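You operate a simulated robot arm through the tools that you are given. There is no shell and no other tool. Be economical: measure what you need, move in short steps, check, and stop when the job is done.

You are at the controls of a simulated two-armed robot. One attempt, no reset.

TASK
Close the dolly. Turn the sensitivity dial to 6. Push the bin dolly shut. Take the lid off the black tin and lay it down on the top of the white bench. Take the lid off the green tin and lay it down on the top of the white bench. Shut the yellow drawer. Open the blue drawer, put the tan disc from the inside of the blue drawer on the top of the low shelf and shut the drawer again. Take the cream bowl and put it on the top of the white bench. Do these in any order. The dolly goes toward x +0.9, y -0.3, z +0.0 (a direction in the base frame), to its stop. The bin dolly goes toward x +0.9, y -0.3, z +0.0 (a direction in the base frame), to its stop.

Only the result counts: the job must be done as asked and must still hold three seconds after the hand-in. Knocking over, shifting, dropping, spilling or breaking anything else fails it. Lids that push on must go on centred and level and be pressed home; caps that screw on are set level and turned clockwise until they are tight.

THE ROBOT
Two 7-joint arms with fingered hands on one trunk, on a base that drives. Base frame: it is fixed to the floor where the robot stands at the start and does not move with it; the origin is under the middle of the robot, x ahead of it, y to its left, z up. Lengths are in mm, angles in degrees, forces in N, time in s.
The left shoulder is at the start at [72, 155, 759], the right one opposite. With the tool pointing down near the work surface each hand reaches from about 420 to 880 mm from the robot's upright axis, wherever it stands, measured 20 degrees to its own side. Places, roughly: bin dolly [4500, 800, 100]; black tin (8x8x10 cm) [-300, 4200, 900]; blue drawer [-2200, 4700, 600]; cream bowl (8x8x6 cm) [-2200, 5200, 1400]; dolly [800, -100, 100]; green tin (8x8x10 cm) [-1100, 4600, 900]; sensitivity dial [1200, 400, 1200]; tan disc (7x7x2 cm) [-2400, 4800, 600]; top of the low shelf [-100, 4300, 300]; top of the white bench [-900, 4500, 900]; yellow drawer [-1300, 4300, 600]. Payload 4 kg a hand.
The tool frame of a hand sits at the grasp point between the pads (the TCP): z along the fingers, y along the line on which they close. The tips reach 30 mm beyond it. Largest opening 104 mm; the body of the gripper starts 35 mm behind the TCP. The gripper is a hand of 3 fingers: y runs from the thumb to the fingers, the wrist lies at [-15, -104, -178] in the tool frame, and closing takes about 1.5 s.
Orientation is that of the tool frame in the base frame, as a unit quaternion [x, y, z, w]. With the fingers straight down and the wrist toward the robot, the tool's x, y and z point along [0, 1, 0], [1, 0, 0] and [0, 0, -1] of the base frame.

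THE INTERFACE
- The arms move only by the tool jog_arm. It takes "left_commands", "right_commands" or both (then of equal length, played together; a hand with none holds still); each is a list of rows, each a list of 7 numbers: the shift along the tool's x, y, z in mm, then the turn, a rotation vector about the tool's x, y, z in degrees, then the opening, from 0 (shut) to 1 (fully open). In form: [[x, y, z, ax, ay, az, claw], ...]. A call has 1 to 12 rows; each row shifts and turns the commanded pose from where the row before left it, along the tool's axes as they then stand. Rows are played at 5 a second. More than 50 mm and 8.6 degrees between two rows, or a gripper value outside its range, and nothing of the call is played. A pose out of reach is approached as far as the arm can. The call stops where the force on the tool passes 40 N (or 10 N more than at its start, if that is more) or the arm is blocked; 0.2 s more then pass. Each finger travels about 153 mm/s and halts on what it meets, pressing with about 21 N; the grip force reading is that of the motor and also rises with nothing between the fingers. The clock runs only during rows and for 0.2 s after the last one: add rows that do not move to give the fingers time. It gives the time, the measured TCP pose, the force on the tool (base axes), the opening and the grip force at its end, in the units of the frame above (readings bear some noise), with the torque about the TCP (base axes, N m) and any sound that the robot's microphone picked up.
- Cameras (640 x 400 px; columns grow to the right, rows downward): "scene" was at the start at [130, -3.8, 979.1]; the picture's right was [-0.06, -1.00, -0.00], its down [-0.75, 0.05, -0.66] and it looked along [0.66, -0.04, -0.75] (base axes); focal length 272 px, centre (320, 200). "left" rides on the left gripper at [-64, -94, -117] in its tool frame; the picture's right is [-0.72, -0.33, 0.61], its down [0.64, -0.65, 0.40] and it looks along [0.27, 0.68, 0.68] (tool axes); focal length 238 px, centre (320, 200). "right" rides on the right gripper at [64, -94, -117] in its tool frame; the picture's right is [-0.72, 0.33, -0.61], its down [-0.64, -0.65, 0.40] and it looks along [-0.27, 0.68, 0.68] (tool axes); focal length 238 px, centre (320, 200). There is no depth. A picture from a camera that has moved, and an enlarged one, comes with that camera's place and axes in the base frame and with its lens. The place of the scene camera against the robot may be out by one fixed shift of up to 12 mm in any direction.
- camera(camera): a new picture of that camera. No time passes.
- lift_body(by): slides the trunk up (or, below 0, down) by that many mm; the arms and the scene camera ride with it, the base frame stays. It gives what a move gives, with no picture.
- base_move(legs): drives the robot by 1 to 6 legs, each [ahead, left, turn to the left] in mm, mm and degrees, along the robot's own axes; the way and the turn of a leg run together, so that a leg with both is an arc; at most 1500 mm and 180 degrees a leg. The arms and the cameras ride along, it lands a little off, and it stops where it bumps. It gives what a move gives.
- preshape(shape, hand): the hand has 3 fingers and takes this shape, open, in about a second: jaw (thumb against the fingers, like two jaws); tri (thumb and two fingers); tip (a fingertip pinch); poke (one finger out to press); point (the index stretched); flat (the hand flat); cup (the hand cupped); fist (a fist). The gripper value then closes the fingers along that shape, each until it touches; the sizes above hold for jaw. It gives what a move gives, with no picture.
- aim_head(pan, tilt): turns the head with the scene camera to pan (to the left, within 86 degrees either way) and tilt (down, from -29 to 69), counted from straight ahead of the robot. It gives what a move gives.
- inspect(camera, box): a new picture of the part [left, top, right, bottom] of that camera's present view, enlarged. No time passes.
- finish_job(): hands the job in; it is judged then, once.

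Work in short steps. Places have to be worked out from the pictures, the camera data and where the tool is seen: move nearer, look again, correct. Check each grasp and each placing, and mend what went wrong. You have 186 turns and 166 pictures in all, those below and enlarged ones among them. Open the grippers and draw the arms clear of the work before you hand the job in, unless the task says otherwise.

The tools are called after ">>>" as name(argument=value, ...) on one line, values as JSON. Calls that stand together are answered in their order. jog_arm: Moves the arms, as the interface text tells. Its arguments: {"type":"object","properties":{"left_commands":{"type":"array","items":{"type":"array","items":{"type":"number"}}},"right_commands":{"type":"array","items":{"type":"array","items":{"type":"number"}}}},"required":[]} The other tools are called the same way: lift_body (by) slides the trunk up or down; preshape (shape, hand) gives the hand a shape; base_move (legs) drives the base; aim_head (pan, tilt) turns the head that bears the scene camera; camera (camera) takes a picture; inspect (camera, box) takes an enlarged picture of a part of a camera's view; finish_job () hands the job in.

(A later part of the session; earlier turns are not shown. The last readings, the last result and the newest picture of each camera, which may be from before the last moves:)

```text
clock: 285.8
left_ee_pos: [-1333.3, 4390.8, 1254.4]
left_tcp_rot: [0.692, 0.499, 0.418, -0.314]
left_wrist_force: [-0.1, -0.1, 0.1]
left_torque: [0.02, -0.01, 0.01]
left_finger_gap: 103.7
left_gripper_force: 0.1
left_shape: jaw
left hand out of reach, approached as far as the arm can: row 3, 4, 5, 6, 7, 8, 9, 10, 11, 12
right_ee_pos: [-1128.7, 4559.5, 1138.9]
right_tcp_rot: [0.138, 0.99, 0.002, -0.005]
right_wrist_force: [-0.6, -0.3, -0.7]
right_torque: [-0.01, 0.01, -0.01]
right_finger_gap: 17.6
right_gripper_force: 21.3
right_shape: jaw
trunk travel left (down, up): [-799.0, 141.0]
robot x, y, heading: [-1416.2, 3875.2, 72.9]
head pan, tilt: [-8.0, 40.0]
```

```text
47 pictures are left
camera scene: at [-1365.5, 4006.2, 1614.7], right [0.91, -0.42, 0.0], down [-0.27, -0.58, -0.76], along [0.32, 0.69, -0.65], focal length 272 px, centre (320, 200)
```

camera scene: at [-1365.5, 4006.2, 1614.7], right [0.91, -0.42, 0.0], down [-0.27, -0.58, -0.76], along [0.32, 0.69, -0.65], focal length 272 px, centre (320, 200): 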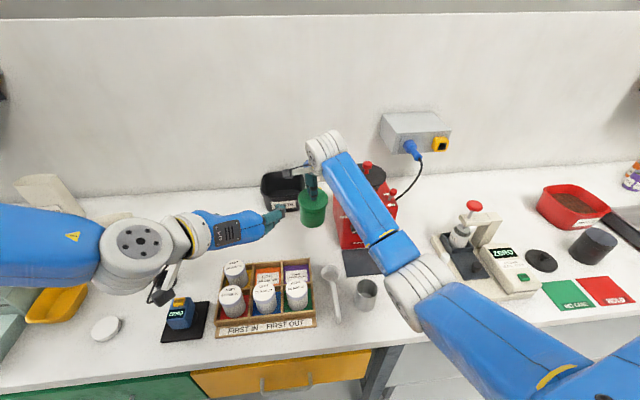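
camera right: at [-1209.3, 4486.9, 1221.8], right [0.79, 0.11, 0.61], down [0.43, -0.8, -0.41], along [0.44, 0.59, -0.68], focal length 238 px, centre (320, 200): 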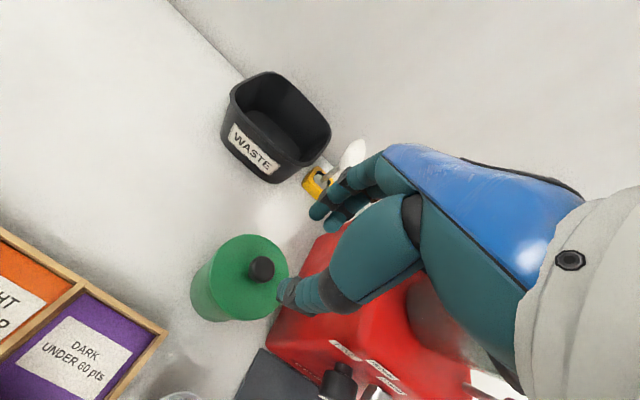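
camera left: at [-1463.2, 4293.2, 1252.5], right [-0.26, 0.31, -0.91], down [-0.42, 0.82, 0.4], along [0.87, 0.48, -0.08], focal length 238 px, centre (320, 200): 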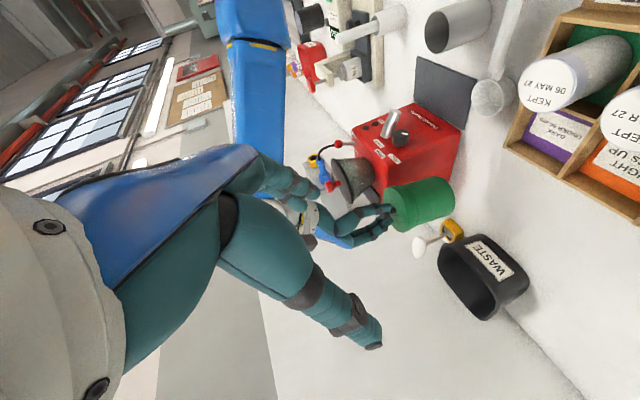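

The limit is a too-folded arm (wrist too near the shoulder). I go left, then forward, then down, and come in across at larger reach.

>>> jog_arm(left_commands=[[0, -40, 0, 0, 0, 0, 1], [0, -40, 0, 0, 0, 0, 1], [10, -35, 20, 0, 0, 0, 1], [18, -20, 36, 0, 0, 0, 1], [18, 0, 36, 0, 0, 0, 1], [18, 0, 36, 0, 0, 0, 1], [-36, 0, 18, 0, 0, 0, 1], [-36, 0, 18, 0, 0, 0, 1], [-36, 0, 18, 0, 0, 0, 1], [-36, 0, 18, 0, 0, 0, 1], [-36, 0, 18, 0, 0, 0, 1], [0, 0, 0, 0, 0, 0, 1]])

>>> camera(camera="scene")

```text
clock: 288.4
left_ee_pos: [-1492.7, 4495.3, 1156.6]
left_tcp_rot: [0.691, 0.498, 0.419, -0.314]
left_wrist_force: [0.6, -0.1, 0.5]
left_torque: [-0.03, 0.0, -0.01]
left_finger_gap: 103.7
left_gripper_force: 0.0
left_shape: jaw
left hand out of reach, approached as far as the arm can: row 7, 8, 9, 10, 11
right_ee_pos: [-1128.5, 4560.1, 1138.9]
right_tcp_rot: [0.138, 0.99, 0.002, -0.005]
right_wrist_force: [0.2, 0.8, -1.4]
right_torque: [0.03, 0.0, 0.02]
right_finger_gap: 17.8
right_gripper_force: 20.8
right_shape: jaw
trunk travel left (down, up): [-799.0, 141.0]
robot x, y, heading: [-1418.0, 3875.9, 73.1]
head pan, tilt: [-8.0, 40.0]
```

```text
46 pictures are left
camera scene: at [-1367.3, 4006.8, 1614.7], right [0.91, -0.42, 0.0], down [-0.27, -0.58, -0.76], along [0.33, 0.69, -0.64], focal length 272 px, centre (320, 200)
```

scene: 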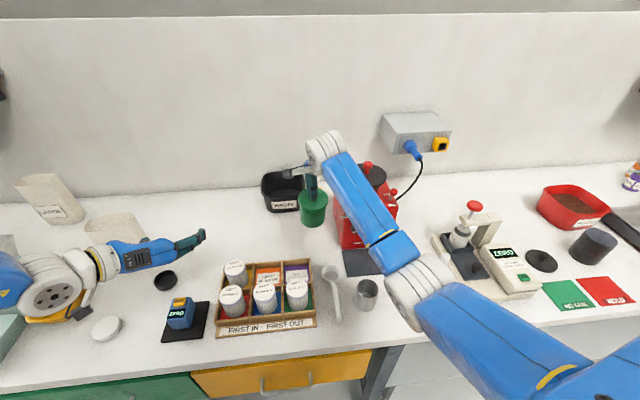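

I reset the left arm: raise it and turn it back to fingers-down.

>>> jog_arm(left_commands=[[36, 0, -18, 0, 0, 0, 1], [36, 0, -18, 0, 0, 0, 1], [0, 0, 0, 3.76, -3.93, -6.2, 1], [0, 0, 0, 3.76, -3.93, -6.2, 1], [0, 0, 0, 3.76, -3.93, -6.2, 1], [0, 0, 0, 3.76, -3.93, -6.2, 1], [0, 0, 0, 3.76, -3.93, -6.2, 1], [0, 0, 0, 3.76, -3.93, -6.2, 1], [0, 0, 0, 3.76, -3.93, -6.2, 1], [0, 0, 0, 3.76, -3.93, -6.2, 1], [0, 0, 0, 3.76, -3.93, -6.2, 1]])

>>> jog_arm(left_commands=[[0, 0, 0, 3.76, -3.93, -6.2, 1], [0, 0, 0, 3.76, -3.93, -6.2, 1], [0, 0, 0, 3.76, -3.93, -6.2, 1], [0, 0, 0, 3.76, -3.93, -6.2, 1], [-30, 0, 0, 0, 0, 0, 1], [-30, 0, 0, 0, 0, 0, 1], [-30, 0, 0, 0, 0, 0, 1], [0, 0, 0, 0, 0, 0, 1]])

>>> camera(camera="scene")

```text
clock: 290.8
left_ee_pos: [-1486.2, 4498.6, 1236.0]
left_tcp_rot: [0.359, 0.917, 0.139, -0.107]
left_wrist_force: [0.3, 0.0, -0.1]
left_torque: [-0.01, 0.02, 0.02]
left_finger_gap: 103.9
left_gripper_force: 0.0
left_shape: jaw
right_ee_pos: [-1127.8, 4559.5, 1138.1]
right_tcp_rot: [0.137, 0.991, 0.002, -0.004]
right_wrist_force: [0.3, 1.4, -1.3]
right_torque: [0.01, 0.01, 0.0]
right_finger_gap: 17.6
right_gripper_force: 21.3
right_shape: jaw
trunk travel left (down, up): [-799.0, 141.0]
robot x, y, heading: [-1416.5, 3876.9, 73.0]
head pan, tilt: [-8.0, 40.0]
```

```text
clock: 292.6
left_ee_pos: [-1418.3, 4465.0, 1246.7]
left_tcp_rot: [0.154, 0.988, -0.009, 0.004]
left_wrist_force: [-0.5, 0.2, 0.0]
left_torque: [0.01, 0.01, 0.01]
left_finger_gap: 103.8
left_gripper_force: 0.0
left_shape: jaw
left hand out of reach, approached as far as the arm can: row 7
right_ee_pos: [-1128.7, 4559.3, 1139.2]
right_tcp_rot: [0.137, 0.991, 0.004, -0.005]
right_wrist_force: [0.4, -0.4, -0.5]
right_torque: [-0.02, 0.04, 0.01]
right_finger_gap: 17.5
right_gripper_force: 21.4
right_shape: jaw
trunk travel left (down, up): [-799.0, 141.0]
robot x, y, heading: [-1415.1, 3871.0, 73.0]
head pan, tilt: [-8.0, 40.0]
```

```text
45 pictures are left
camera scene: at [-1366.3, 4005.6, 1614.8], right [0.91, -0.42, 0.0], down [-0.27, -0.58, -0.76], along [0.33, 0.69, -0.64], focal length 272 px, centre (320, 200)
```

scene: 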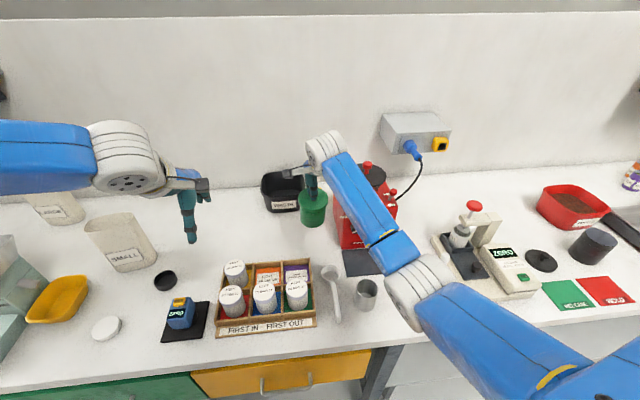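

The limit is the elbow fold (wrist nearer than ~390 mm to the shoulder). I move the left hand to fwd 650/left 70, then rotate to the grasp pose there as in the first case.

>>> jog_arm(left_commands=[[0, 42, 0, 0, 0, 0, 1], [0, 43, 0, 0, 0, 0, 1], [-35, 0, 0, 0, 0, 0, 1], [-35, 0, 0, 0, 0, 0, 1], [-30, 0, 0, 0, 0, 0, 1], [0, 0, 0, -3.76, 3.93, 6.2, 1], [0, 0, 0, -3.76, 3.93, 6.2, 1], [0, 0, 0, -3.76, 3.93, 6.2, 1], [0, 0, 0, -3.76, 3.93, 6.2, 1], [0, 0, 0, -3.76, 3.93, 6.2, 1], [0, 0, 0, -3.76, 3.93, 6.2, 1], [0, 0, 0, -3.76, 3.93, 6.2, 1]])

>>> jog_arm(left_commands=[[0, 0, 0, -3.76, 3.93, 6.2, 1], [0, 0, 0, -3.76, 3.93, 6.2, 1], [0, 0, 0, -3.76, 3.93, 6.2, 1], [0, 0, 0, -3.76, 3.93, 6.2, 1], [0, 0, 0, -3.76, 3.93, 6.2, 1], [0, 0, 0, -3.76, 3.93, 6.2, 1], [-36, 0, 18, 0, 0, 0, 1], [-36, 0, 18, 0, 0, 0, 1], [-36, 0, 18, 0, 0, 0, 1], [0, 0, 0, 0, 0, 0, 1]])

>>> camera(camera="scene")

```text
clock: 295.2
left_ee_pos: [-1404.3, 4455.4, 1282.6]
left_tcp_rot: [0.495, 0.812, 0.246, -0.186]
left_wrist_force: [0.1, 0.3, 0.0]
left_torque: [0.01, -0.01, -0.03]
left_finger_gap: 104.3
left_gripper_force: 0.0
left_shape: jaw
left hand out of reach, approached as far as the arm can: row 1, 2, 3, 4, 5
right_ee_pos: [-1129.1, 4560.0, 1137.1]
right_tcp_rot: [0.138, 0.99, 0.002, -0.005]
right_wrist_force: [1.1, 0.6, -0.3]
right_torque: [0.0, -0.03, 0.01]
right_finger_gap: 17.5
right_gripper_force: 21.0
right_shape: jaw
trunk travel left (down, up): [-799.0, 141.0]
robot x, y, heading: [-1416.8, 3875.4, 73.0]
head pan, tilt: [-8.0, 40.0]
```

```text
clock: 297.4
left_ee_pos: [-1420.3, 4448.3, 1182.5]
left_tcp_rot: [0.691, 0.499, 0.419, -0.313]
left_wrist_force: [-0.7, 0.5, -0.2]
left_torque: [0.01, 0.05, 0.01]
left_finger_gap: 103.7
left_gripper_force: 0.1
left_shape: jaw
left hand out of reach, approached as far as the arm can: row 9
right_ee_pos: [-1130.1, 4558.2, 1138.8]
right_tcp_rot: [0.137, 0.99, 0.004, -0.004]
right_wrist_force: [0.2, 0.0, -0.7]
right_torque: [0.0, 0.02, 0.02]
right_finger_gap: 17.8
right_gripper_force: 20.7
right_shape: jaw
trunk travel left (down, up): [-799.0, 141.0]
robot x, y, heading: [-1417.7, 3876.3, 72.9]
head pan, tilt: [-8.0, 40.0]
```

```text
44 pictures are left
camera scene: at [-1367.9, 4005.2, 1614.9], right [0.91, -0.42, 0.0], down [-0.27, -0.58, -0.77], along [0.33, 0.69, -0.64], focal length 272 px, centre (320, 200)
```

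scene: 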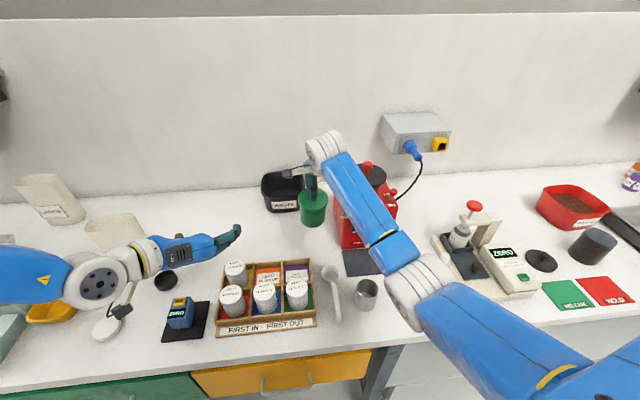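

I try to bring the elbow down by raising the left hand well above shoulder height and forward.

>>> jog_arm(left_commands=[[36, 0, -18, 0, 0, 0, 1], [36, 0, -18, 0, 0, 0, 1], [36, 0, -18, 0, 0, 0, 1], [40, 0, 0, 0, 0, 0, 1], [40, 0, 0, 0, 0, 0, 1], [40, 0, 0, 0, 0, 0, 1], [40, 0, 10, 0, 0, 0, 1], [30, 0, 25, 0, 0, 0, 1], [20, 0, 36, 0, 0, 0, 1], [18, 0, 36, 0, 0, 0, 1], [18, 0, 36, 0, 0, 0, 1], [0, 0, 0, 0, 0, 0, 1]])

>>> camera(camera="scene")

```text
clock: 300.0
left_ee_pos: [-1390.7, 4613.0, 1453.0]
left_tcp_rot: [0.692, 0.499, 0.417, -0.314]
left_wrist_force: [0.0, 0.3, -0.3]
left_torque: [-0.05, -0.02, -0.02]
left_finger_gap: 103.8
left_gripper_force: 0.0
left_shape: jaw
left hand out of reach, approached as far as the arm can: row 9, 10, 11
right_ee_pos: [-1127.5, 4559.6, 1137.7]
right_tcp_rot: [0.138, 0.99, 0.003, -0.005]
right_wrist_force: [-0.4, -0.3, -0.6]
right_torque: [0.02, 0.0, 0.02]
right_finger_gap: 17.6
right_gripper_force: 21.6
right_shape: jaw
trunk travel left (down, up): [-799.0, 141.0]
robot x, y, heading: [-1415.9, 3875.3, 72.9]
head pan, tilt: [-8.0, 40.0]
```

```text
43 pictures are left
camera scene: at [-1365.4, 4007.2, 1614.6], right [0.91, -0.42, 0.0], down [-0.27, -0.58, -0.76], along [0.32, 0.69, -0.65], focal length 272 px, centre (320, 200)
```

scene: 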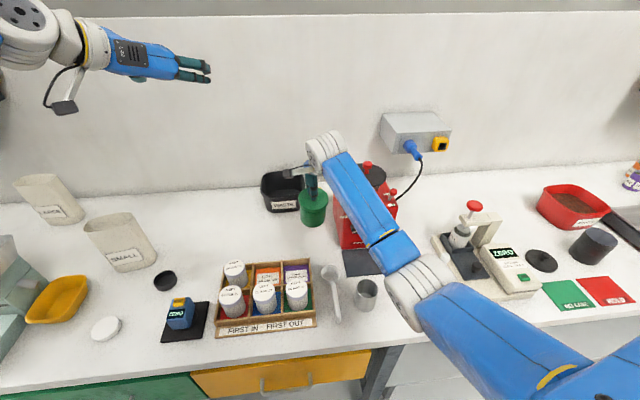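

I reset the left arm to its start pose (fingers down, fwd 560, left 240, 195 below the shoulder) before trying again.

>>> jog_arm(left_commands=[[-20, -20, -30, 0, 0, 0, 1], [-20, -20, -30, 0, 0, 0, 1], [-30, -20, -20, 3.76, -3.93, -6.2, 1], [0, 0, 0, 3.76, -3.93, -6.2, 1], [0, 0, 0, 3.76, -3.93, -6.2, 1], [0, 0, 0, 3.76, -3.93, -6.2, 1], [0, 0, 0, 3.76, -3.93, -6.2, 1], [0, 0, 0, 3.76, -3.93, -6.2, 1], [0, 0, 0, 3.76, -3.93, -6.2, 1], [0, 0, 0, 3.76, -3.93, -6.2, 1], [0, 0, 0, 3.76, -3.93, -6.2, 1], [0, 0, 0, 3.76, -3.93, -6.2, 1]])

>>> jog_arm(left_commands=[[0, 0, 0, 3.76, -3.93, -6.2, 1], [0, 0, 0, 3.76, -3.93, -6.2, 1], [0, 0, 0, 3.76, -3.93, -6.2, 1], [0, 0, 40, 0, 0, 0, 1], [0, 0, 40, 0, 0, 0, 1], [0, 0, 40, 0, 0, 0, 1], [0, 0, 40, 0, 0, 0, 1], [0, 0, 0, 0, 0, 0, 1]])

```text
clock: 302.6
left_ee_pos: [-1544.8, 4558.8, 1446.8]
left_tcp_rot: [0.317, 0.94, 0.102, -0.075]
left_wrist_force: [0.3, -0.1, 0.2]
left_torque: [-0.03, -0.01, 0.0]
left_finger_gap: 104.3
left_gripper_force: 0.1
left_shape: jaw
left hand out of reach, approached as far as the arm can: row 10, 11, 12
right_ee_pos: [-1130.5, 4560.5, 1139.0]
right_tcp_rot: [0.137, 0.991, 0.002, -0.004]
right_wrist_force: [0.4, -0.3, -1.8]
right_torque: [-0.01, 0.01, -0.01]
right_finger_gap: 17.5
right_gripper_force: 20.4
right_shape: jaw
trunk travel left (down, up): [-799.0, 141.0]
robot x, y, heading: [-1416.3, 3876.9, 73.2]
head pan, tilt: [-8.0, 40.0]
```

```text
clock: 304.4
left_ee_pos: [-1650.1, 4573.6, 1284.3]
left_tcp_rot: [0.154, 0.988, -0.01, 0.006]
left_wrist_force: [0.3, 0.9, -0.6]
left_torque: [0.02, 0.02, 0.01]
left_finger_gap: 103.9
left_gripper_force: 0.0
left_shape: jaw
left hand out of reach, approached as far as the arm can: row 1, 2, 3, 4
right_ee_pos: [-1131.0, 4560.5, 1139.2]
right_tcp_rot: [0.137, 0.991, 0.002, -0.006]
right_wrist_force: [-0.3, -0.1, -0.9]
right_torque: [-0.05, 0.01, -0.01]
right_finger_gap: 17.5
right_gripper_force: 21.1
right_shape: jaw
trunk travel left (down, up): [-799.0, 141.0]
robot x, y, heading: [-1416.6, 3875.8, 72.7]
head pan, tilt: [-8.0, 40.0]
```

>>> jog_arm(left_commands=[[0, -10, 24, 0, 0, 0, 1], [0, -10, 24, 0, 0, 0, 1], [-30, -10, 24, 0, 0, 0, 1], [-35, -10, 24, 0, 0, 0, 1], [-40, 0, 0, 0, 0, 0, 1], [-40, 0, 0, 0, 0, 0, 1], [-40, 0, 0, 0, 0, 0, 1], [0, 40, 0, 0, 0, 0, 1], [-40, 40, 0, 0, 0, 0, 1], [-40, 30, 0, 0, 0, 0, 1], [0, 0, 0, 0, 0, 0, 1]])

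>>> camera(camera="scene")

```text
refused: row 9 steps farther than a row can; nothing moved
```

```text
42 pictures are left
camera scene: at [-1368.1, 4007.3, 1614.7], right [0.91, -0.42, 0.0], down [-0.27, -0.58, -0.76], along [0.33, 0.69, -0.64], focal length 272 px, centre (320, 200)
```

scene: 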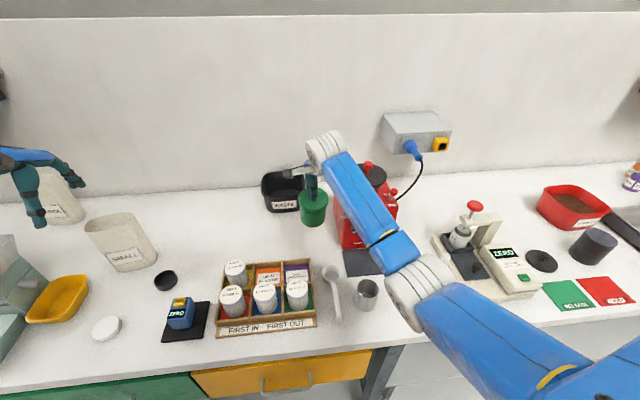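

>>> jog_arm(left_commands=[[0, -10, 24, 0, 0, 0, 1], [0, -10, 24, 0, 0, 0, 1], [-30, -10, 24, 0, 0, 0, 1], [-35, -10, 24, 0, 0, 0, 1], [-40, 0, 0, 0, 0, 0, 1], [-40, 0, 0, 0, 0, 0, 1], [-40, 0, 0, 0, 0, 0, 1], [0, 40, 0, 0, 0, 0, 1], [-30, 30, 0, 0, 0, 0, 1], [-30, 30, 0, 0, 0, 0, 1], [0, 0, 0, 0, 0, 0, 1]])

>>> camera(camera="scene")

```text
clock: 306.8
left_ee_pos: [-1639.1, 4581.1, 1200.1]
left_tcp_rot: [0.162, 0.987, -0.009, 0.013]
left_wrist_force: [-0.4, 0.1, 0.2]
left_torque: [-0.01, 0.02, -0.02]
left_finger_gap: 103.8
left_gripper_force: 0.1
left_shape: jaw
left hand out of reach, approached as far as the arm can: row 3, 4, 5, 6, 7, 8, 9, 10
right_ee_pos: [-1128.0, 4558.1, 1138.9]
right_tcp_rot: [0.138, 0.99, 0.003, -0.005]
right_wrist_force: [-0.8, 0.5, -1.5]
right_torque: [-0.05, 0.01, 0.02]
right_finger_gap: 17.4
right_gripper_force: 21.2
right_shape: jaw
trunk travel left (down, up): [-799.0, 141.0]
robot x, y, heading: [-1412.2, 3872.5, 73.2]
head pan, tilt: [-8.0, 40.0]
```

```text
41 pictures are left
camera scene: at [-1366.9, 4006.5, 1614.8], right [0.91, -0.42, 0.0], down [-0.27, -0.58, -0.76], along [0.33, 0.69, -0.64], focal length 272 px, centre (320, 200)
```

scene: 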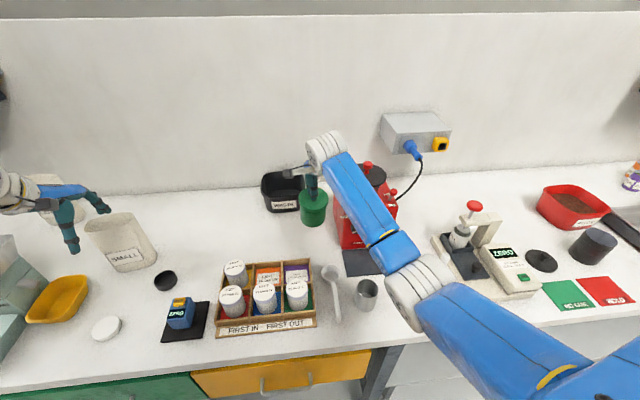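

>>> jog_arm(left_commands=[[0, 0, 0, 0, 0, 8, 1], [0, 0, 0, 0, 0, 8, 1], [0, 0, 0, 0, 0, 8, 1], [0, 0, 0, 0, 0, 8, 1], [-30, 0, 0, 0, 0, 0, 1], [-40, 0, 0, 0, 0, 0, 1], [-40, 0, 0, 0, 0, 0, 1], [0, 0, 0, 0, 0, 0, 1]])

>>> jog_arm(left_commands=[[0, 0, 0, 0, 0, -8, 1], [0, 0, 0, 0, 0, -8, 1], [0, 0, 0, 0, 0, -8, 1], [0, 0, 0, 0, 0, -8, 1], [0, 0, 0, 0, 0, -8, 1], [0, 0, 0, 0, 0, -8, 1], [-40, 0, 0, 0, 0, 0, 1], [-40, 0, 0, 0, 0, 0, 1], [-40, 0, 0, 0, 0, 0, 1], [0, 0, 0, 0, 0, 0, 1]])

```text
clock: 308.6
left_ee_pos: [-1564.2, 4494.9, 1203.9]
left_tcp_rot: [0.421, 0.907, -0.009, 0.007]
left_wrist_force: [0.0, -0.2, 0.0]
left_torque: [0.04, -0.03, -0.01]
left_finger_gap: 104.2
left_gripper_force: 0.1
left_shape: jaw
right_ee_pos: [-1127.8, 4559.6, 1139.0]
right_tcp_rot: [0.138, 0.99, 0.003, -0.005]
right_wrist_force: [0.1, -1.0, -0.1]
right_torque: [-0.02, 0.03, 0.01]
right_finger_gap: 17.5
right_gripper_force: 20.7
right_shape: jaw
trunk travel left (down, up): [-799.0, 141.0]
robot x, y, heading: [-1414.5, 3877.2, 73.0]
head pan, tilt: [-8.0, 40.0]
```

```text
clock: 310.8
left_ee_pos: [-1731.8, 4516.4, 1176.4]
left_tcp_rot: [0.024, 1.0, -0.009, 0.016]
left_wrist_force: [-0.3, 0.2, -0.2]
left_torque: [-0.04, 0.01, 0.01]
left_finger_gap: 104.0
left_gripper_force: 0.1
left_shape: jaw
left hand out of reach, approached as far as the arm can: row 3, 4, 5, 6, 7, 8, 9
right_ee_pos: [-1128.4, 4558.6, 1139.5]
right_tcp_rot: [0.137, 0.991, 0.003, -0.005]
right_wrist_force: [0.3, 0.2, -1.7]
right_torque: [-0.01, 0.0, 0.01]
right_finger_gap: 17.4
right_gripper_force: 20.8
right_shape: jaw
trunk travel left (down, up): [-799.0, 141.0]
robot x, y, heading: [-1418.1, 3878.7, 72.7]
head pan, tilt: [-8.0, 40.0]
```

Turning the hand right relieves the joint limit. I use that: yaw right, then sweep inward and forward.

>>> jog_arm(left_commands=[[0, 0, 0, 0, 0, 8, 1], [0, 0, 0, 0, 0, 8, 1], [0, 0, 0, 0, 0, 8, 1], [0, 0, 0, 0, 0, 8, 1], [0, 0, 0, 0, 0, 8, 1], [0, 0, 0, 0, 0, 8, 1], [-30, 32, 0, 0, 0, 0, 1], [-30, 32, 0, 0, 0, 0, 1], [-30, 32, 0, 0, 0, 0, 1], [-30, 32, 0, 0, 0, 0, 1], [-30, 32, 0, 0, 0, 0, 1], [-30, 32, 0, 0, 0, 0, 1]])

>>> jog_arm(left_commands=[[-30, 32, 0, 0, 0, 0, 1], [-25, 30, 0, 0, 0, 0, 1], [0, 0, 0, 0, 0, -8, 1], [0, 0, 0, 0, 0, -8, 1], [0, 0, 0, 0, 0, -8, 1], [0, 0, 0, 0, 0, 0, 1]])

>>> camera(camera="scene")

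```text
clock: 313.4
left_ee_pos: [-1469.5, 4506.0, 1185.1]
left_tcp_rot: [0.421, 0.907, -0.008, 0.009]
left_wrist_force: [0.4, 0.1, 0.1]
left_torque: [0.0, 0.02, 0.0]
left_finger_gap: 103.8
left_gripper_force: 0.0
left_shape: jaw
left hand out of reach, approached as far as the arm can: row 1, 12
right_ee_pos: [-1127.9, 4559.8, 1138.1]
right_tcp_rot: [0.138, 0.99, 0.003, -0.005]
right_wrist_force: [-0.3, 0.2, -1.0]
right_torque: [0.0, 0.01, -0.01]
right_finger_gap: 17.4
right_gripper_force: 20.7
right_shape: jaw
trunk travel left (down, up): [-799.0, 141.0]
robot x, y, heading: [-1416.9, 3876.6, 73.0]
head pan, tilt: [-8.0, 40.0]
```

```text
clock: 314.8
left_ee_pos: [-1590.2, 4531.0, 1210.6]
left_tcp_rot: [0.231, 0.973, -0.01, 0.016]
left_wrist_force: [-0.2, -0.3, -0.2]
left_torque: [-0.03, 0.03, -0.01]
left_finger_gap: 103.9
left_gripper_force: 0.1
left_shape: jaw
left hand out of reach, approached as far as the arm can: row 1, 2, 3, 4, 5
right_ee_pos: [-1128.5, 4559.7, 1138.3]
right_tcp_rot: [0.138, 0.99, 0.002, -0.005]
right_wrist_force: [0.3, 1.0, -0.9]
right_torque: [-0.04, -0.01, -0.01]
right_finger_gap: 17.3
right_gripper_force: 20.6
right_shape: jaw
trunk travel left (down, up): [-799.0, 141.0]
robot x, y, heading: [-1416.2, 3878.2, 72.7]
head pan, tilt: [-8.0, 40.0]
```

```text
40 pictures are left
camera scene: at [-1367.1, 4007.6, 1614.7], right [0.91, -0.42, 0.0], down [-0.27, -0.58, -0.76], along [0.33, 0.69, -0.65], focal length 272 px, centre (320, 200)
```

scene: 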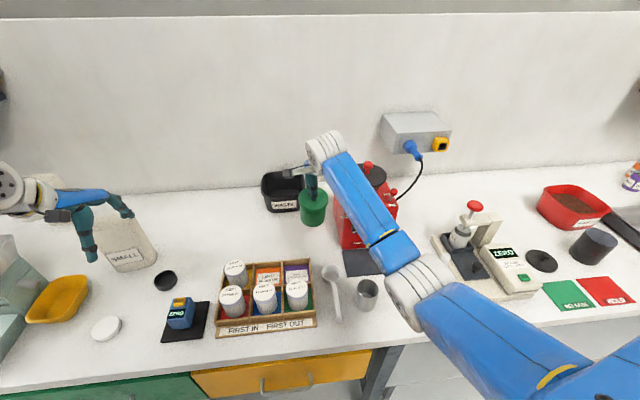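

I try straightening the left arm forward (as freed the right one) and then retracting to get a better elbow.

>>> jog_arm(left_commands=[[0, 0, -20, 0, 0, 8, 1], [0, 0, -20, 0, 0, 8, 1], [0, 0, -20, 0, 0, 8, 1], [26, 31, 0, 0, 0, 0, 1], [26, 31, 0, 0, 0, 0, 1], [26, 31, 0, 0, 0, 0, 1], [26, 31, 0, 0, 0, 0, 1], [26, 31, 0, 0, 0, 0, 1], [26, 31, 0, 0, 0, 0, 1], [0, 40, 0, 0, 0, 0, 1], [0, 40, 0, 0, 0, 0, 1], [0, 40, 0, 0, 0, 0, 1]])

>>> jog_arm(left_commands=[[-31, 26, 0, 0, 0, 0, 1], [-31, 26, 0, 0, 0, 0, 1], [-31, 26, 0, 0, 0, -6, 1], [-31, 26, 0, 0, 0, -6, 1], [-31, 26, 0, 0, 0, -6, 1], [-31, 26, 0, 0, 0, -6, 1], [-31, 20, 0, 0, 0, -6, 1], [-31, 20, 0, 0, 0, -6, 1], [-31, 10, 0, 0, 0, 0, 1]])

>>> camera(camera="scene")

```text
clock: 317.4
left_ee_pos: [-1526.5, 4599.0, 1313.2]
left_tcp_rot: [0.421, 0.907, -0.009, 0.007]
left_wrist_force: [0.5, -0.1, -0.8]
left_torque: [-0.02, 0.04, -0.01]
left_finger_gap: 103.8
left_gripper_force: 0.1
left_shape: jaw
left hand out of reach, approached as far as the arm can: row 5, 6, 7, 8, 9, 10, 11, 12
right_ee_pos: [-1127.8, 4559.8, 1137.4]
right_tcp_rot: [0.137, 0.991, 0.003, -0.004]
right_wrist_force: [0.1, 0.7, -1.0]
right_torque: [0.02, -0.02, -0.02]
right_finger_gap: 17.2
right_gripper_force: 21.5
right_shape: jaw
trunk travel left (down, up): [-799.0, 141.0]
robot x, y, heading: [-1415.8, 3880.6, 73.1]
head pan, tilt: [-8.0, 40.0]
```

```text
clock: 319.4
left_ee_pos: [-1663.0, 4596.2, 1316.9]
left_tcp_rot: [0.128, 0.992, -0.01, 0.012]
left_wrist_force: [-0.5, 0.1, -0.5]
left_torque: [0.01, -0.01, -0.01]
left_finger_gap: 104.1
left_gripper_force: 0.1
left_shape: jaw
left hand out of reach, approached as far as the arm can: row 1, 2, 3, 4, 5, 6, 7, 8, 9
right_ee_pos: [-1129.6, 4559.3, 1139.0]
right_tcp_rot: [0.138, 0.99, 0.002, -0.005]
right_wrist_force: [-0.9, -0.4, -1.5]
right_torque: [-0.02, 0.01, -0.01]
right_finger_gap: 17.6
right_gripper_force: 20.8
right_shape: jaw
trunk travel left (down, up): [-799.0, 141.0]
robot x, y, heading: [-1416.3, 3875.7, 72.8]
head pan, tilt: [-8.0, 40.0]
```

```text
39 pictures are left
camera scene: at [-1367.4, 4007.7, 1614.7], right [0.91, -0.42, 0.0], down [-0.27, -0.58, -0.76], along [0.33, 0.69, -0.65], focal length 272 px, centre (320, 200)
```

scene: 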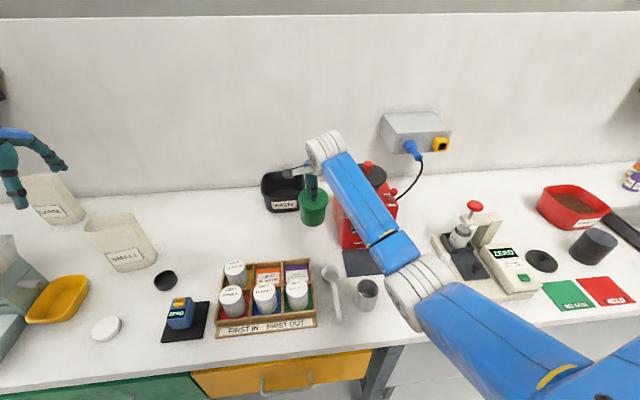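

I back off from the bench (tin held high) and let the left arm hang straight down beside the robot to reset its elbow.

>>> jog_arm(right_commands=[[0, 0, -30, 0, 0, 0, 0], [0, 0, -30, 0, 0, 0, 0], [0, 0, 0, 0, 0, 0, 0], [0, 0, 0, 0, 0, 0, 0], [0, 0, 0, 0, 0, 0, 0]], left_commands=[[0, 0, 0, 0, 0, 8, 1], [0, 0, 0, 0, 0, 8, 1], [0, 0, 0, 0, 0, 8, 1], [0, 0, 0, 0, 0, 8, 1], [0, 0, 0, 0, 0, 8, 1]])

>>> base_move(legs=[[-500, 0, 0]])

>>> jog_arm(left_commands=[[0, -25, 40, 0, 0, 0, 1], [0, -25, 40, 0, 0, 0, 1], [0, -25, 40, 0, 0, 0, 1], [0, -25, 40, 0, 0, 0, 1], [0, -15, 45, 0, 0, 0, 1], [0, -15, 45, 0, 0, 0, 1], [0, -15, 45, 0, 0, 0, 1], [0, 0, 48, 0, 0, 0, 1], [0, 0, 48, 0, 0, 0, 1], [0, 0, 48, 0, 0, 0, 1], [0, 0, 48, 0, 0, 0, 1], [0, 0, 48, 0, 0, 0, 1]])

```text
clock: 320.6
left_ee_pos: [-1662.8, 4594.1, 1319.9]
left_tcp_rot: [0.452, 0.892, -0.008, 0.007]
left_wrist_force: [0.0, -0.7, -0.4]
left_torque: [-0.03, 0.01, -0.01]
left_finger_gap: 103.7
left_gripper_force: 0.0
left_shape: jaw
right_ee_pos: [-1125.6, 4558.3, 1199.4]
right_tcp_rot: [0.138, 0.99, 0.003, -0.005]
right_wrist_force: [0.3, -0.7, -1.2]
right_torque: [-0.04, 0.01, 0.02]
right_finger_gap: 17.3
right_gripper_force: 20.2
right_shape: jaw
trunk travel left (down, up): [-799.0, 141.0]
robot x, y, heading: [-1413.6, 3874.2, 73.3]
head pan, tilt: [-8.0, 40.0]
```

```text
clock: 323.6
left_ee_pos: [-1812.4, 4112.7, 1317.4]
left_tcp_rot: [0.45, 0.893, -0.01, 0.008]
left_wrist_force: [1.2, 0.2, 0.2]
left_torque: [0.02, -0.01, -0.01]
left_finger_gap: 103.8
left_gripper_force: 0.1
left_shape: jaw
right_ee_pos: [-1277.5, 4079.4, 1197.5]
right_tcp_rot: [0.135, 0.991, 0.002, -0.005]
right_wrist_force: [-0.7, 0.1, -0.8]
right_torque: [-0.04, -0.01, 0.02]
right_finger_gap: 17.4
right_gripper_force: 21.0
right_shape: jaw
trunk travel left (down, up): [-799.0, 141.0]
robot x, y, heading: [-1561.8, 3392.5, 73.0]
head pan, tilt: [-8.0, 40.0]
```

```text
clock: 326.2
left_ee_pos: [-1880.8, 3908.0, 1035.8]
left_tcp_rot: [0.45, 0.893, -0.007, 0.007]
left_wrist_force: [0.8, -0.3, 0.1]
left_torque: [-0.01, 0.01, 0.02]
left_finger_gap: 103.7
left_gripper_force: 0.1
left_shape: jaw
left hand out of reach, approached as far as the arm can: row 5, 6, 7, 8, 9, 10, 11, 12
right_ee_pos: [-1278.8, 4075.4, 1201.6]
right_tcp_rot: [0.135, 0.991, 0.004, -0.005]
right_wrist_force: [0.2, 0.0, -0.8]
right_torque: [-0.05, -0.02, 0.03]
right_finger_gap: 17.1
right_gripper_force: 21.4
right_shape: jaw
trunk travel left (down, up): [-799.0, 141.0]
robot x, y, heading: [-1563.6, 3389.7, 73.2]
head pan, tilt: [-8.0, 40.0]
```

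I look at the left arm's actual posture.

>>> aim_head(pan=55, tilt=50)

>>> camera(camera="scene")

```text
clock: 327.5
left_ee_pos: [-1880.0, 3907.6, 1036.9]
left_tcp_rot: [0.451, 0.893, -0.008, 0.007]
left_wrist_force: [0.6, -0.4, 0.9]
left_torque: [0.05, 0.03, 0.0]
left_finger_gap: 103.7
left_gripper_force: 0.1
left_shape: jaw
right_ee_pos: [-1277.6, 4074.4, 1200.3]
right_tcp_rot: [0.137, 0.991, 0.004, -0.004]
right_wrist_force: [-0.2, 0.3, -1.0]
right_torque: [-0.04, 0.04, 0.01]
right_finger_gap: 17.3
right_gripper_force: 20.9
right_shape: jaw
trunk travel left (down, up): [-799.0, 141.0]
robot x, y, heading: [-1565.4, 3393.6, 73.3]
head pan, tilt: [55.0, 50.0]
```

```text
38 pictures are left
camera scene: at [-1598.9, 3507.8, 1600.6], right [0.79, 0.62, 0.0], down [0.47, -0.61, -0.64], along [-0.4, 0.5, -0.77], focal length 272 px, centre (320, 200)
```

scene: 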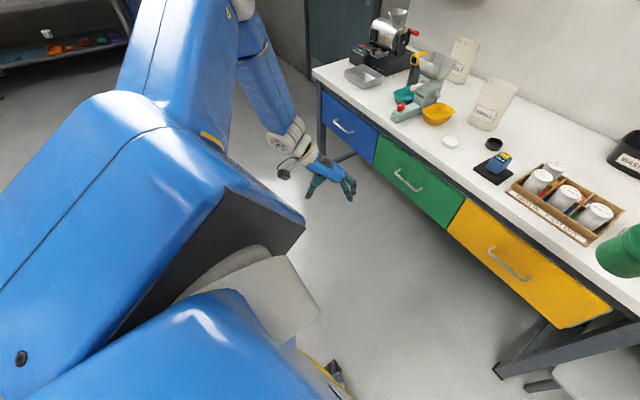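

The elbow is raised high. I stretch the arm out to the left and lower it there.

>>> jog_arm(left_commands=[[35, -27, 0, 0, 0, -8, 1], [38, -22, 0, 0, 0, -8, 1], [41, -16, 0, 0, 0, -8, 1], [43, -10, 0, 0, 0, -8, 1], [44, -4, 0, 0, 0, -8, 1], [44, 2, 10, 0, 0, -8, 1], [40, 8, 20, 0, 0, -8, 1], [0, 0, 40, 0, 0, 0, 1], [0, 0, 40, 0, 0, 0, 1], [0, 0, 40, 0, 0, 0, 1], [0, 0, 40, 0, 0, 0, 1], [0, 0, 40, 0, 0, 0, 1]])

>>> camera(camera="scene")

```text
clock: 330.1
left_ee_pos: [-2156.5, 3972.9, 855.2]
left_tcp_rot: [0.024, 1.0, -0.016, -0.002]
left_wrist_force: [-0.5, -0.1, 0.1]
left_torque: [0.01, -0.01, -0.04]
left_finger_gap: 103.9
left_gripper_force: 0.1
left_shape: jaw
left hand out of reach, approached as far as the arm can: row 1, 2, 3, 4, 11, 12
right_ee_pos: [-1277.4, 4073.9, 1201.8]
right_tcp_rot: [0.136, 0.991, 0.004, -0.004]
right_wrist_force: [-0.1, -0.1, -1.1]
right_torque: [-0.01, -0.02, 0.01]
right_finger_gap: 17.4
right_gripper_force: 20.6
right_shape: jaw
trunk travel left (down, up): [-799.0, 141.0]
robot x, y, heading: [-1562.5, 3393.5, 73.2]
head pan, tilt: [55.0, 50.0]
```

```text
37 pictures are left
camera scene: at [-1600.1, 3507.6, 1600.6], right [0.79, 0.62, 0.0], down [0.47, -0.6, -0.64], along [-0.4, 0.5, -0.77], focal length 272 px, centre (320, 200)
```

scene: 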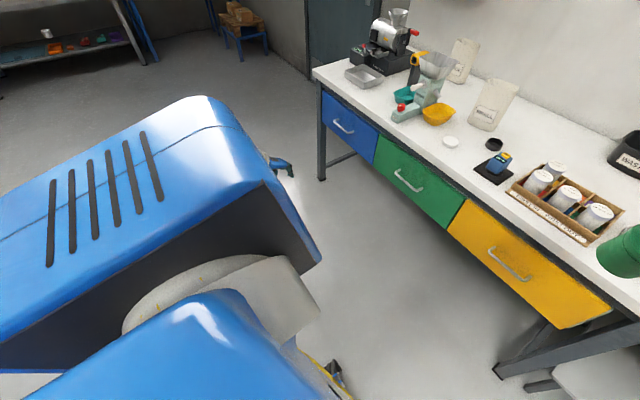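

The elbow has dropped. Now I bring the hand back in front at low height.

>>> jog_arm(left_commands=[[-44, 4, 0, 0, 0, 0, 1], [-44, 4, 0, 0, 0, 0, 1], [-44, 4, 0, 0, 0, 0, 1], [-44, 4, 0, 0, 0, 2, 1], [-44, 4, 0, 0, 0, 2, 1], [-44, 4, 0, 0, 0, 2, 1], [-44, 6, 0, 0, 0, 2, 1], [-44, 8, 0, 0, 0, 2, 1], [-44, 10, 0, 0, 0, 2, 1], [-44, 10, 0, 0, 0, 2, 1], [-44, 10, 0, 0, 0, 0, 1], [0, 0, 0, 0, 0, 0, 1]])

>>> aim_head(pan=20, tilt=55)

>>> camera(camera="scene")

```text
clock: 332.7
left_ee_pos: [-1661.1, 3972.7, 857.2]
left_tcp_rot: [0.144, 0.989, -0.018, 0.0]
left_wrist_force: [0.4, 0.9, 0.4]
left_torque: [-0.01, 0.0, 0.02]
left_finger_gap: 103.8
left_gripper_force: 0.1
left_shape: jaw
right_ee_pos: [-1275.6, 4074.0, 1202.0]
right_tcp_rot: [0.136, 0.991, 0.004, -0.006]
right_wrist_force: [-0.1, 0.0, -0.6]
right_torque: [-0.02, -0.02, 0.03]
right_finger_gap: 17.2
right_gripper_force: 21.9
right_shape: jaw
trunk travel left (down, up): [-799.0, 141.0]
robot x, y, heading: [-1562.6, 3392.6, 73.1]
head pan, tilt: [55.0, 50.0]
```

```text
clock: 333.7
left_ee_pos: [-1663.3, 3973.8, 856.9]
left_tcp_rot: [0.146, 0.989, -0.018, 0.0]
left_wrist_force: [-0.3, 0.5, -0.4]
left_torque: [-0.01, -0.02, 0.01]
left_finger_gap: 103.8
left_gripper_force: 0.0
left_shape: jaw
right_ee_pos: [-1276.7, 4074.9, 1200.7]
right_tcp_rot: [0.135, 0.991, 0.004, -0.005]
right_wrist_force: [-0.3, 0.6, -1.6]
right_torque: [0.0, -0.03, -0.03]
right_finger_gap: 17.1
right_gripper_force: 21.2
right_shape: jaw
trunk travel left (down, up): [-799.0, 141.0]
robot x, y, heading: [-1564.2, 3392.1, 73.1]
head pan, tilt: [20.0, 55.0]
```

```text
36 pictures are left
camera scene: at [-1554.5, 3519.1, 1594.1], right [1.0, 0.05, 0.0], down [0.04, -0.82, -0.57], along [-0.03, 0.57, -0.82], focal length 272 px, centre (320, 200)
```

scene: 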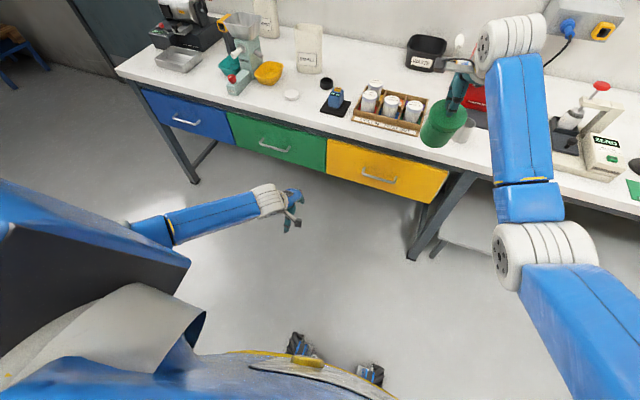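

Left arm is healthy again, and the tin hangs in free air in front of the bench, so I can unlid it here. I move the left hand up/forward and rotate to the grasp pose.

>>> jog_arm(left_commands=[[-28, 18, -35, 0, 0, 0, 1], [-28, 18, -35, 0, 0, 0, 1], [-28, 18, -35, 0, 0, 0, 1], [-28, 18, -35, 0, 0, 0, 1], [0, 0, 0, -3.76, 3.93, 6.2, 1], [0, 0, 0, -3.76, 3.93, 6.2, 1], [0, 0, 0, -3.76, 3.93, 6.2, 1], [0, 0, 0, -3.76, 3.93, 6.2, 1], [0, 0, 0, -3.76, 3.93, 6.2, 1], [0, 0, 0, -3.76, 3.93, 6.2, 1], [0, 0, 0, -3.76, 3.93, 6.2, 1]])

>>> jog_arm(left_commands=[[0, 0, 0, -3.76, 3.93, 6.2, 1], [0, 0, 0, -3.76, 3.93, 6.2, 1], [0, 0, 0, -3.76, 3.93, 6.2, 1], [0, 0, 0, -3.76, 3.93, 6.2, 1], [0, 0, 0, -3.76, 3.93, 6.2, 1], [0, 0, 0, -3.76, 3.93, 6.2, 1], [0, 0, 0, 0, 0, 0, 1]])

```text
clock: 336.1
left_ee_pos: [-1536.8, 4014.0, 994.4]
left_tcp_rot: [0.49, 0.817, 0.236, -0.19]
left_wrist_force: [-0.1, 0.0, -0.5]
left_torque: [0.02, -0.01, -0.03]
left_finger_gap: 103.8
left_gripper_force: 0.0
left_shape: jaw
right_ee_pos: [-1277.7, 4075.8, 1202.1]
right_tcp_rot: [0.136, 0.991, 0.004, -0.004]
right_wrist_force: [0.5, -0.1, -1.3]
right_torque: [0.03, 0.01, 0.02]
right_finger_gap: 17.5
right_gripper_force: 20.6
right_shape: jaw
trunk travel left (down, up): [-799.0, 141.0]
robot x, y, heading: [-1565.7, 3392.9, 73.1]
head pan, tilt: [20.0, 55.0]
```

```text
clock: 337.7
left_ee_pos: [-1537.2, 4014.9, 994.3]
left_tcp_rot: [0.692, 0.505, 0.408, -0.317]
left_wrist_force: [-0.2, -0.1, 1.1]
left_torque: [0.01, 0.0, -0.02]
left_finger_gap: 104.2
left_gripper_force: 0.1
left_shape: jaw
right_ee_pos: [-1278.0, 4074.8, 1201.3]
right_tcp_rot: [0.135, 0.991, 0.003, -0.005]
right_wrist_force: [0.4, -0.5, -0.7]
right_torque: [-0.04, 0.01, 0.0]
right_finger_gap: 17.2
right_gripper_force: 20.9
right_shape: jaw
trunk travel left (down, up): [-799.0, 141.0]
robot x, y, heading: [-1566.9, 3390.1, 73.1]
head pan, tilt: [20.0, 55.0]
```

>>> jog_arm(left_commands=[[19.3, 38.1, -8.8, 0, 0, 0, 1], [19.3, 38.1, -8.8, 0, 0, 0, 1], [19.3, 38.1, -8.8, 0, 0, 0, 1], [19.3, 38.1, -8.8, 0, 0, 0, 1], [19.3, 38.1, -8.8, 0, 0, 0, 1], [19.3, 38.1, -8.8, 0, 0, 0, 1], [0, 0, 0, 0, 0, 0, 1]])

>>> camera(camera="left")

>>> aim_head(pan=-10, tilt=45)

>>> camera(camera="scene")

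```text
clock: 339.3
left_ee_pos: [-1311.7, 3953.4, 1117.1]
left_tcp_rot: [0.692, 0.504, 0.408, -0.316]
left_wrist_force: [0.9, -0.1, 0.2]
left_torque: [0.05, 0.02, -0.01]
left_finger_gap: 103.9
left_gripper_force: 0.0
left_shape: jaw
right_ee_pos: [-1275.1, 4074.5, 1200.7]
right_tcp_rot: [0.136, 0.991, 0.005, -0.005]
right_wrist_force: [-0.1, 0.1, -0.9]
right_torque: [-0.01, 0.03, 0.02]
right_finger_gap: 17.3
right_gripper_force: 20.6
right_shape: jaw
trunk travel left (down, up): [-799.0, 141.0]
robot x, y, heading: [-1562.1, 3396.3, 72.9]
head pan, tilt: [20.0, 55.0]
```

```text
35 pictures are left
camera left: at [-1439.2, 3853.7, 1117.5], right [-0.28, 0.3, -0.91], down [-0.42, 0.82, 0.39], along [0.86, 0.5, -0.1], focal length 238 px, centre (320, 200)
```

left: 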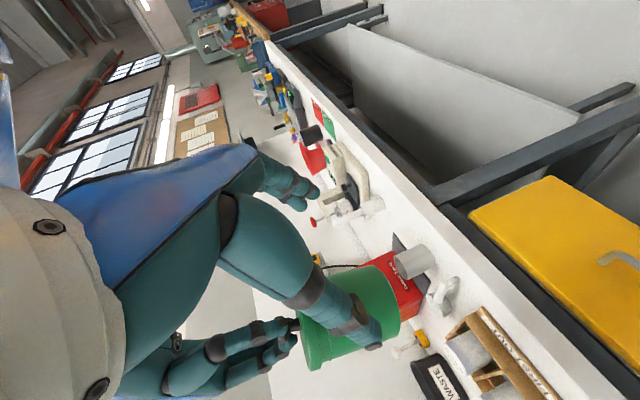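

```text
clock: 340.3
left_ee_pos: [-1312.7, 3953.0, 1116.2]
left_tcp_rot: [0.693, 0.505, 0.407, -0.315]
left_wrist_force: [-0.2, 0.6, -0.5]
left_torque: [-0.02, 0.0, 0.01]
left_finger_gap: 104.2
left_gripper_force: 0.0
left_shape: jaw
right_ee_pos: [-1276.1, 4074.0, 1201.2]
right_tcp_rot: [0.136, 0.991, 0.004, -0.005]
right_wrist_force: [0.1, 1.1, -0.9]
right_torque: [0.0, -0.02, -0.02]
right_finger_gap: 17.1
right_gripper_force: 21.0
right_shape: jaw
trunk travel left (down, up): [-799.0, 141.0]
robot x, y, heading: [-1562.8, 3393.1, 72.9]
head pan, tilt: [-10.0, 45.0]
```

```text
34 pictures are left
camera scene: at [-1511.9, 3519.7, 1607.4], right [0.89, -0.45, 0.0], down [-0.32, -0.63, -0.7], along [0.32, 0.63, -0.71], focal length 272 px, centre (320, 200)
```

scene: 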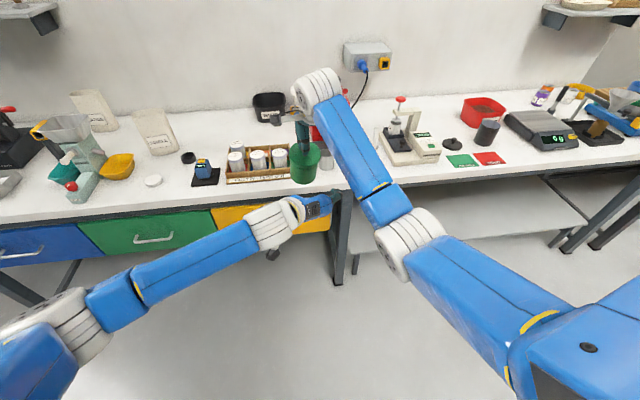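

Aligned. I move forward 112 mm (8 mm lower) and close on the body.

>>> jog_arm(left_commands=[[10, 0, 36, 0, 0, 0, 1], [17, 0, 33, 0, 0, 0, 1], [17, 0, 33, 0, 0, 0, 1], [0, 0, 0, 0, 0, 0, 0.85], [0, 0, 0, 0, 0, 0, 0.7], [0, 0, 0, 0, 0, 0, 0.5], [0, 0, 0, 0, 0, 0, 0.3], [0, 0, 0, 0, 0, 0, 0.3]])

>>> inspect(camera="scene", box=[240, 90, 400, 240])

```text
clock: 342.1
left_ee_pos: [-1280.3, 4060.9, 1105.6]
left_tcp_rot: [0.692, 0.505, 0.408, -0.316]
left_wrist_force: [0.0, -0.4, 0.8]
left_torque: [0.02, 0.02, -0.01]
left_finger_gap: 62.7
left_gripper_force: 21.1
left_shape: jaw
right_ee_pos: [-1276.6, 4074.6, 1201.0]
right_tcp_rot: [0.136, 0.991, 0.004, -0.006]
right_wrist_force: [0.3, 0.2, -1.8]
right_torque: [0.0, 0.01, 0.05]
right_finger_gap: 17.0
right_gripper_force: 21.4
right_shape: jaw
trunk travel left (down, up): [-799.0, 141.0]
robot x, y, heading: [-1568.5, 3390.7, 73.4]
head pan, tilt: [-10.0, 45.0]
```

```text
2.67 times, centred on (320, 165) of scene
camera zoom: at [-1511.8, 3519.9, 1607.4], right [0.89, -0.45, 0.0], down [-0.32, -0.63, -0.7], along [0.32, 0.63, -0.71], focal length 724 px, centre (320, 293)
```

zoom: 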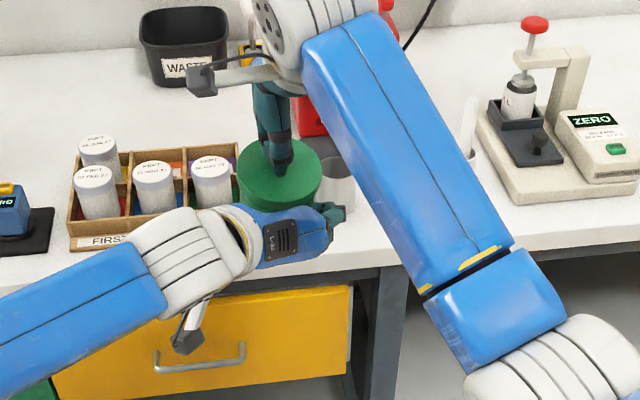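

Gripped (62.7). I pull the lid up.

>>> jog_arm(right_commands=[[0, 0, -5, 0, 0, 0, 0], [0, 0, -5, 0, 0, 0, 0], [0, 0, -6, 0, 0, 0, 0], [0, 0, -8, 0, 0, 0, 0], [0, 0, -10, 0, 0, 0, 0], [0, 0, -16, 0, 0, 0, 0]], left_commands=[[0, 0, 0, 0, 0, 0, 0.3], [0, 0, 0, 0, 0, 0, 0.3], [0, 0, 0, 0, 0, 0, 0.3], [0, 0, 0, 0, 0, 0, 0.3], [0, 0, 0, 0, 0, 0, 0.3], [0, 0, 0, 0, 0, 0, 0.3]])

>>> camera(camera="right")

```text
clock: 343.5
left_ee_pos: [-1281.4, 4060.6, 1106.6]
left_tcp_rot: [0.692, 0.505, 0.409, -0.315]
left_wrist_force: [-0.8, -0.5, 0.3]
left_torque: [-0.02, -0.01, 0.01]
left_finger_gap: 62.1
left_gripper_force: 21.3
left_shape: jaw
right_ee_pos: [-1275.3, 4074.8, 1252.7]
right_tcp_rot: [0.136, 0.991, 0.005, -0.005]
right_wrist_force: [0.1, 1.0, -0.6]
right_torque: [0.0, 0.03, -0.01]
right_finger_gap: 17.4
right_gripper_force: 21.2
right_shape: jaw
trunk travel left (down, up): [-799.0, 141.0]
robot x, y, heading: [-1566.3, 3392.7, 73.1]
head pan, tilt: [-10.0, 45.0]
heard: snap
```

```text
32 pictures are left
camera right: at [-1361.4, 3999.9, 1368.2], right [0.79, 0.12, 0.61], down [0.44, -0.8, -0.42], along [0.44, 0.59, -0.68], focal length 238 px, centre (320, 200)
```

right: 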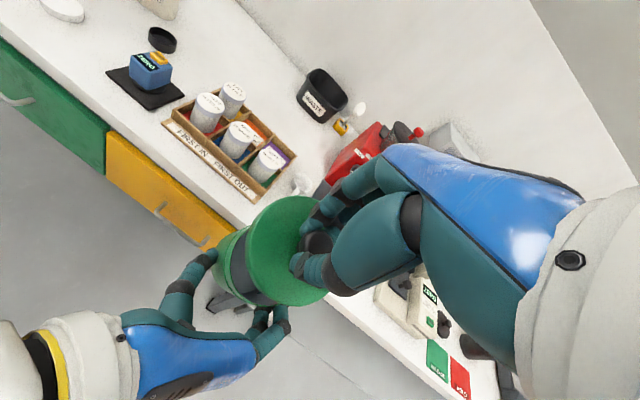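

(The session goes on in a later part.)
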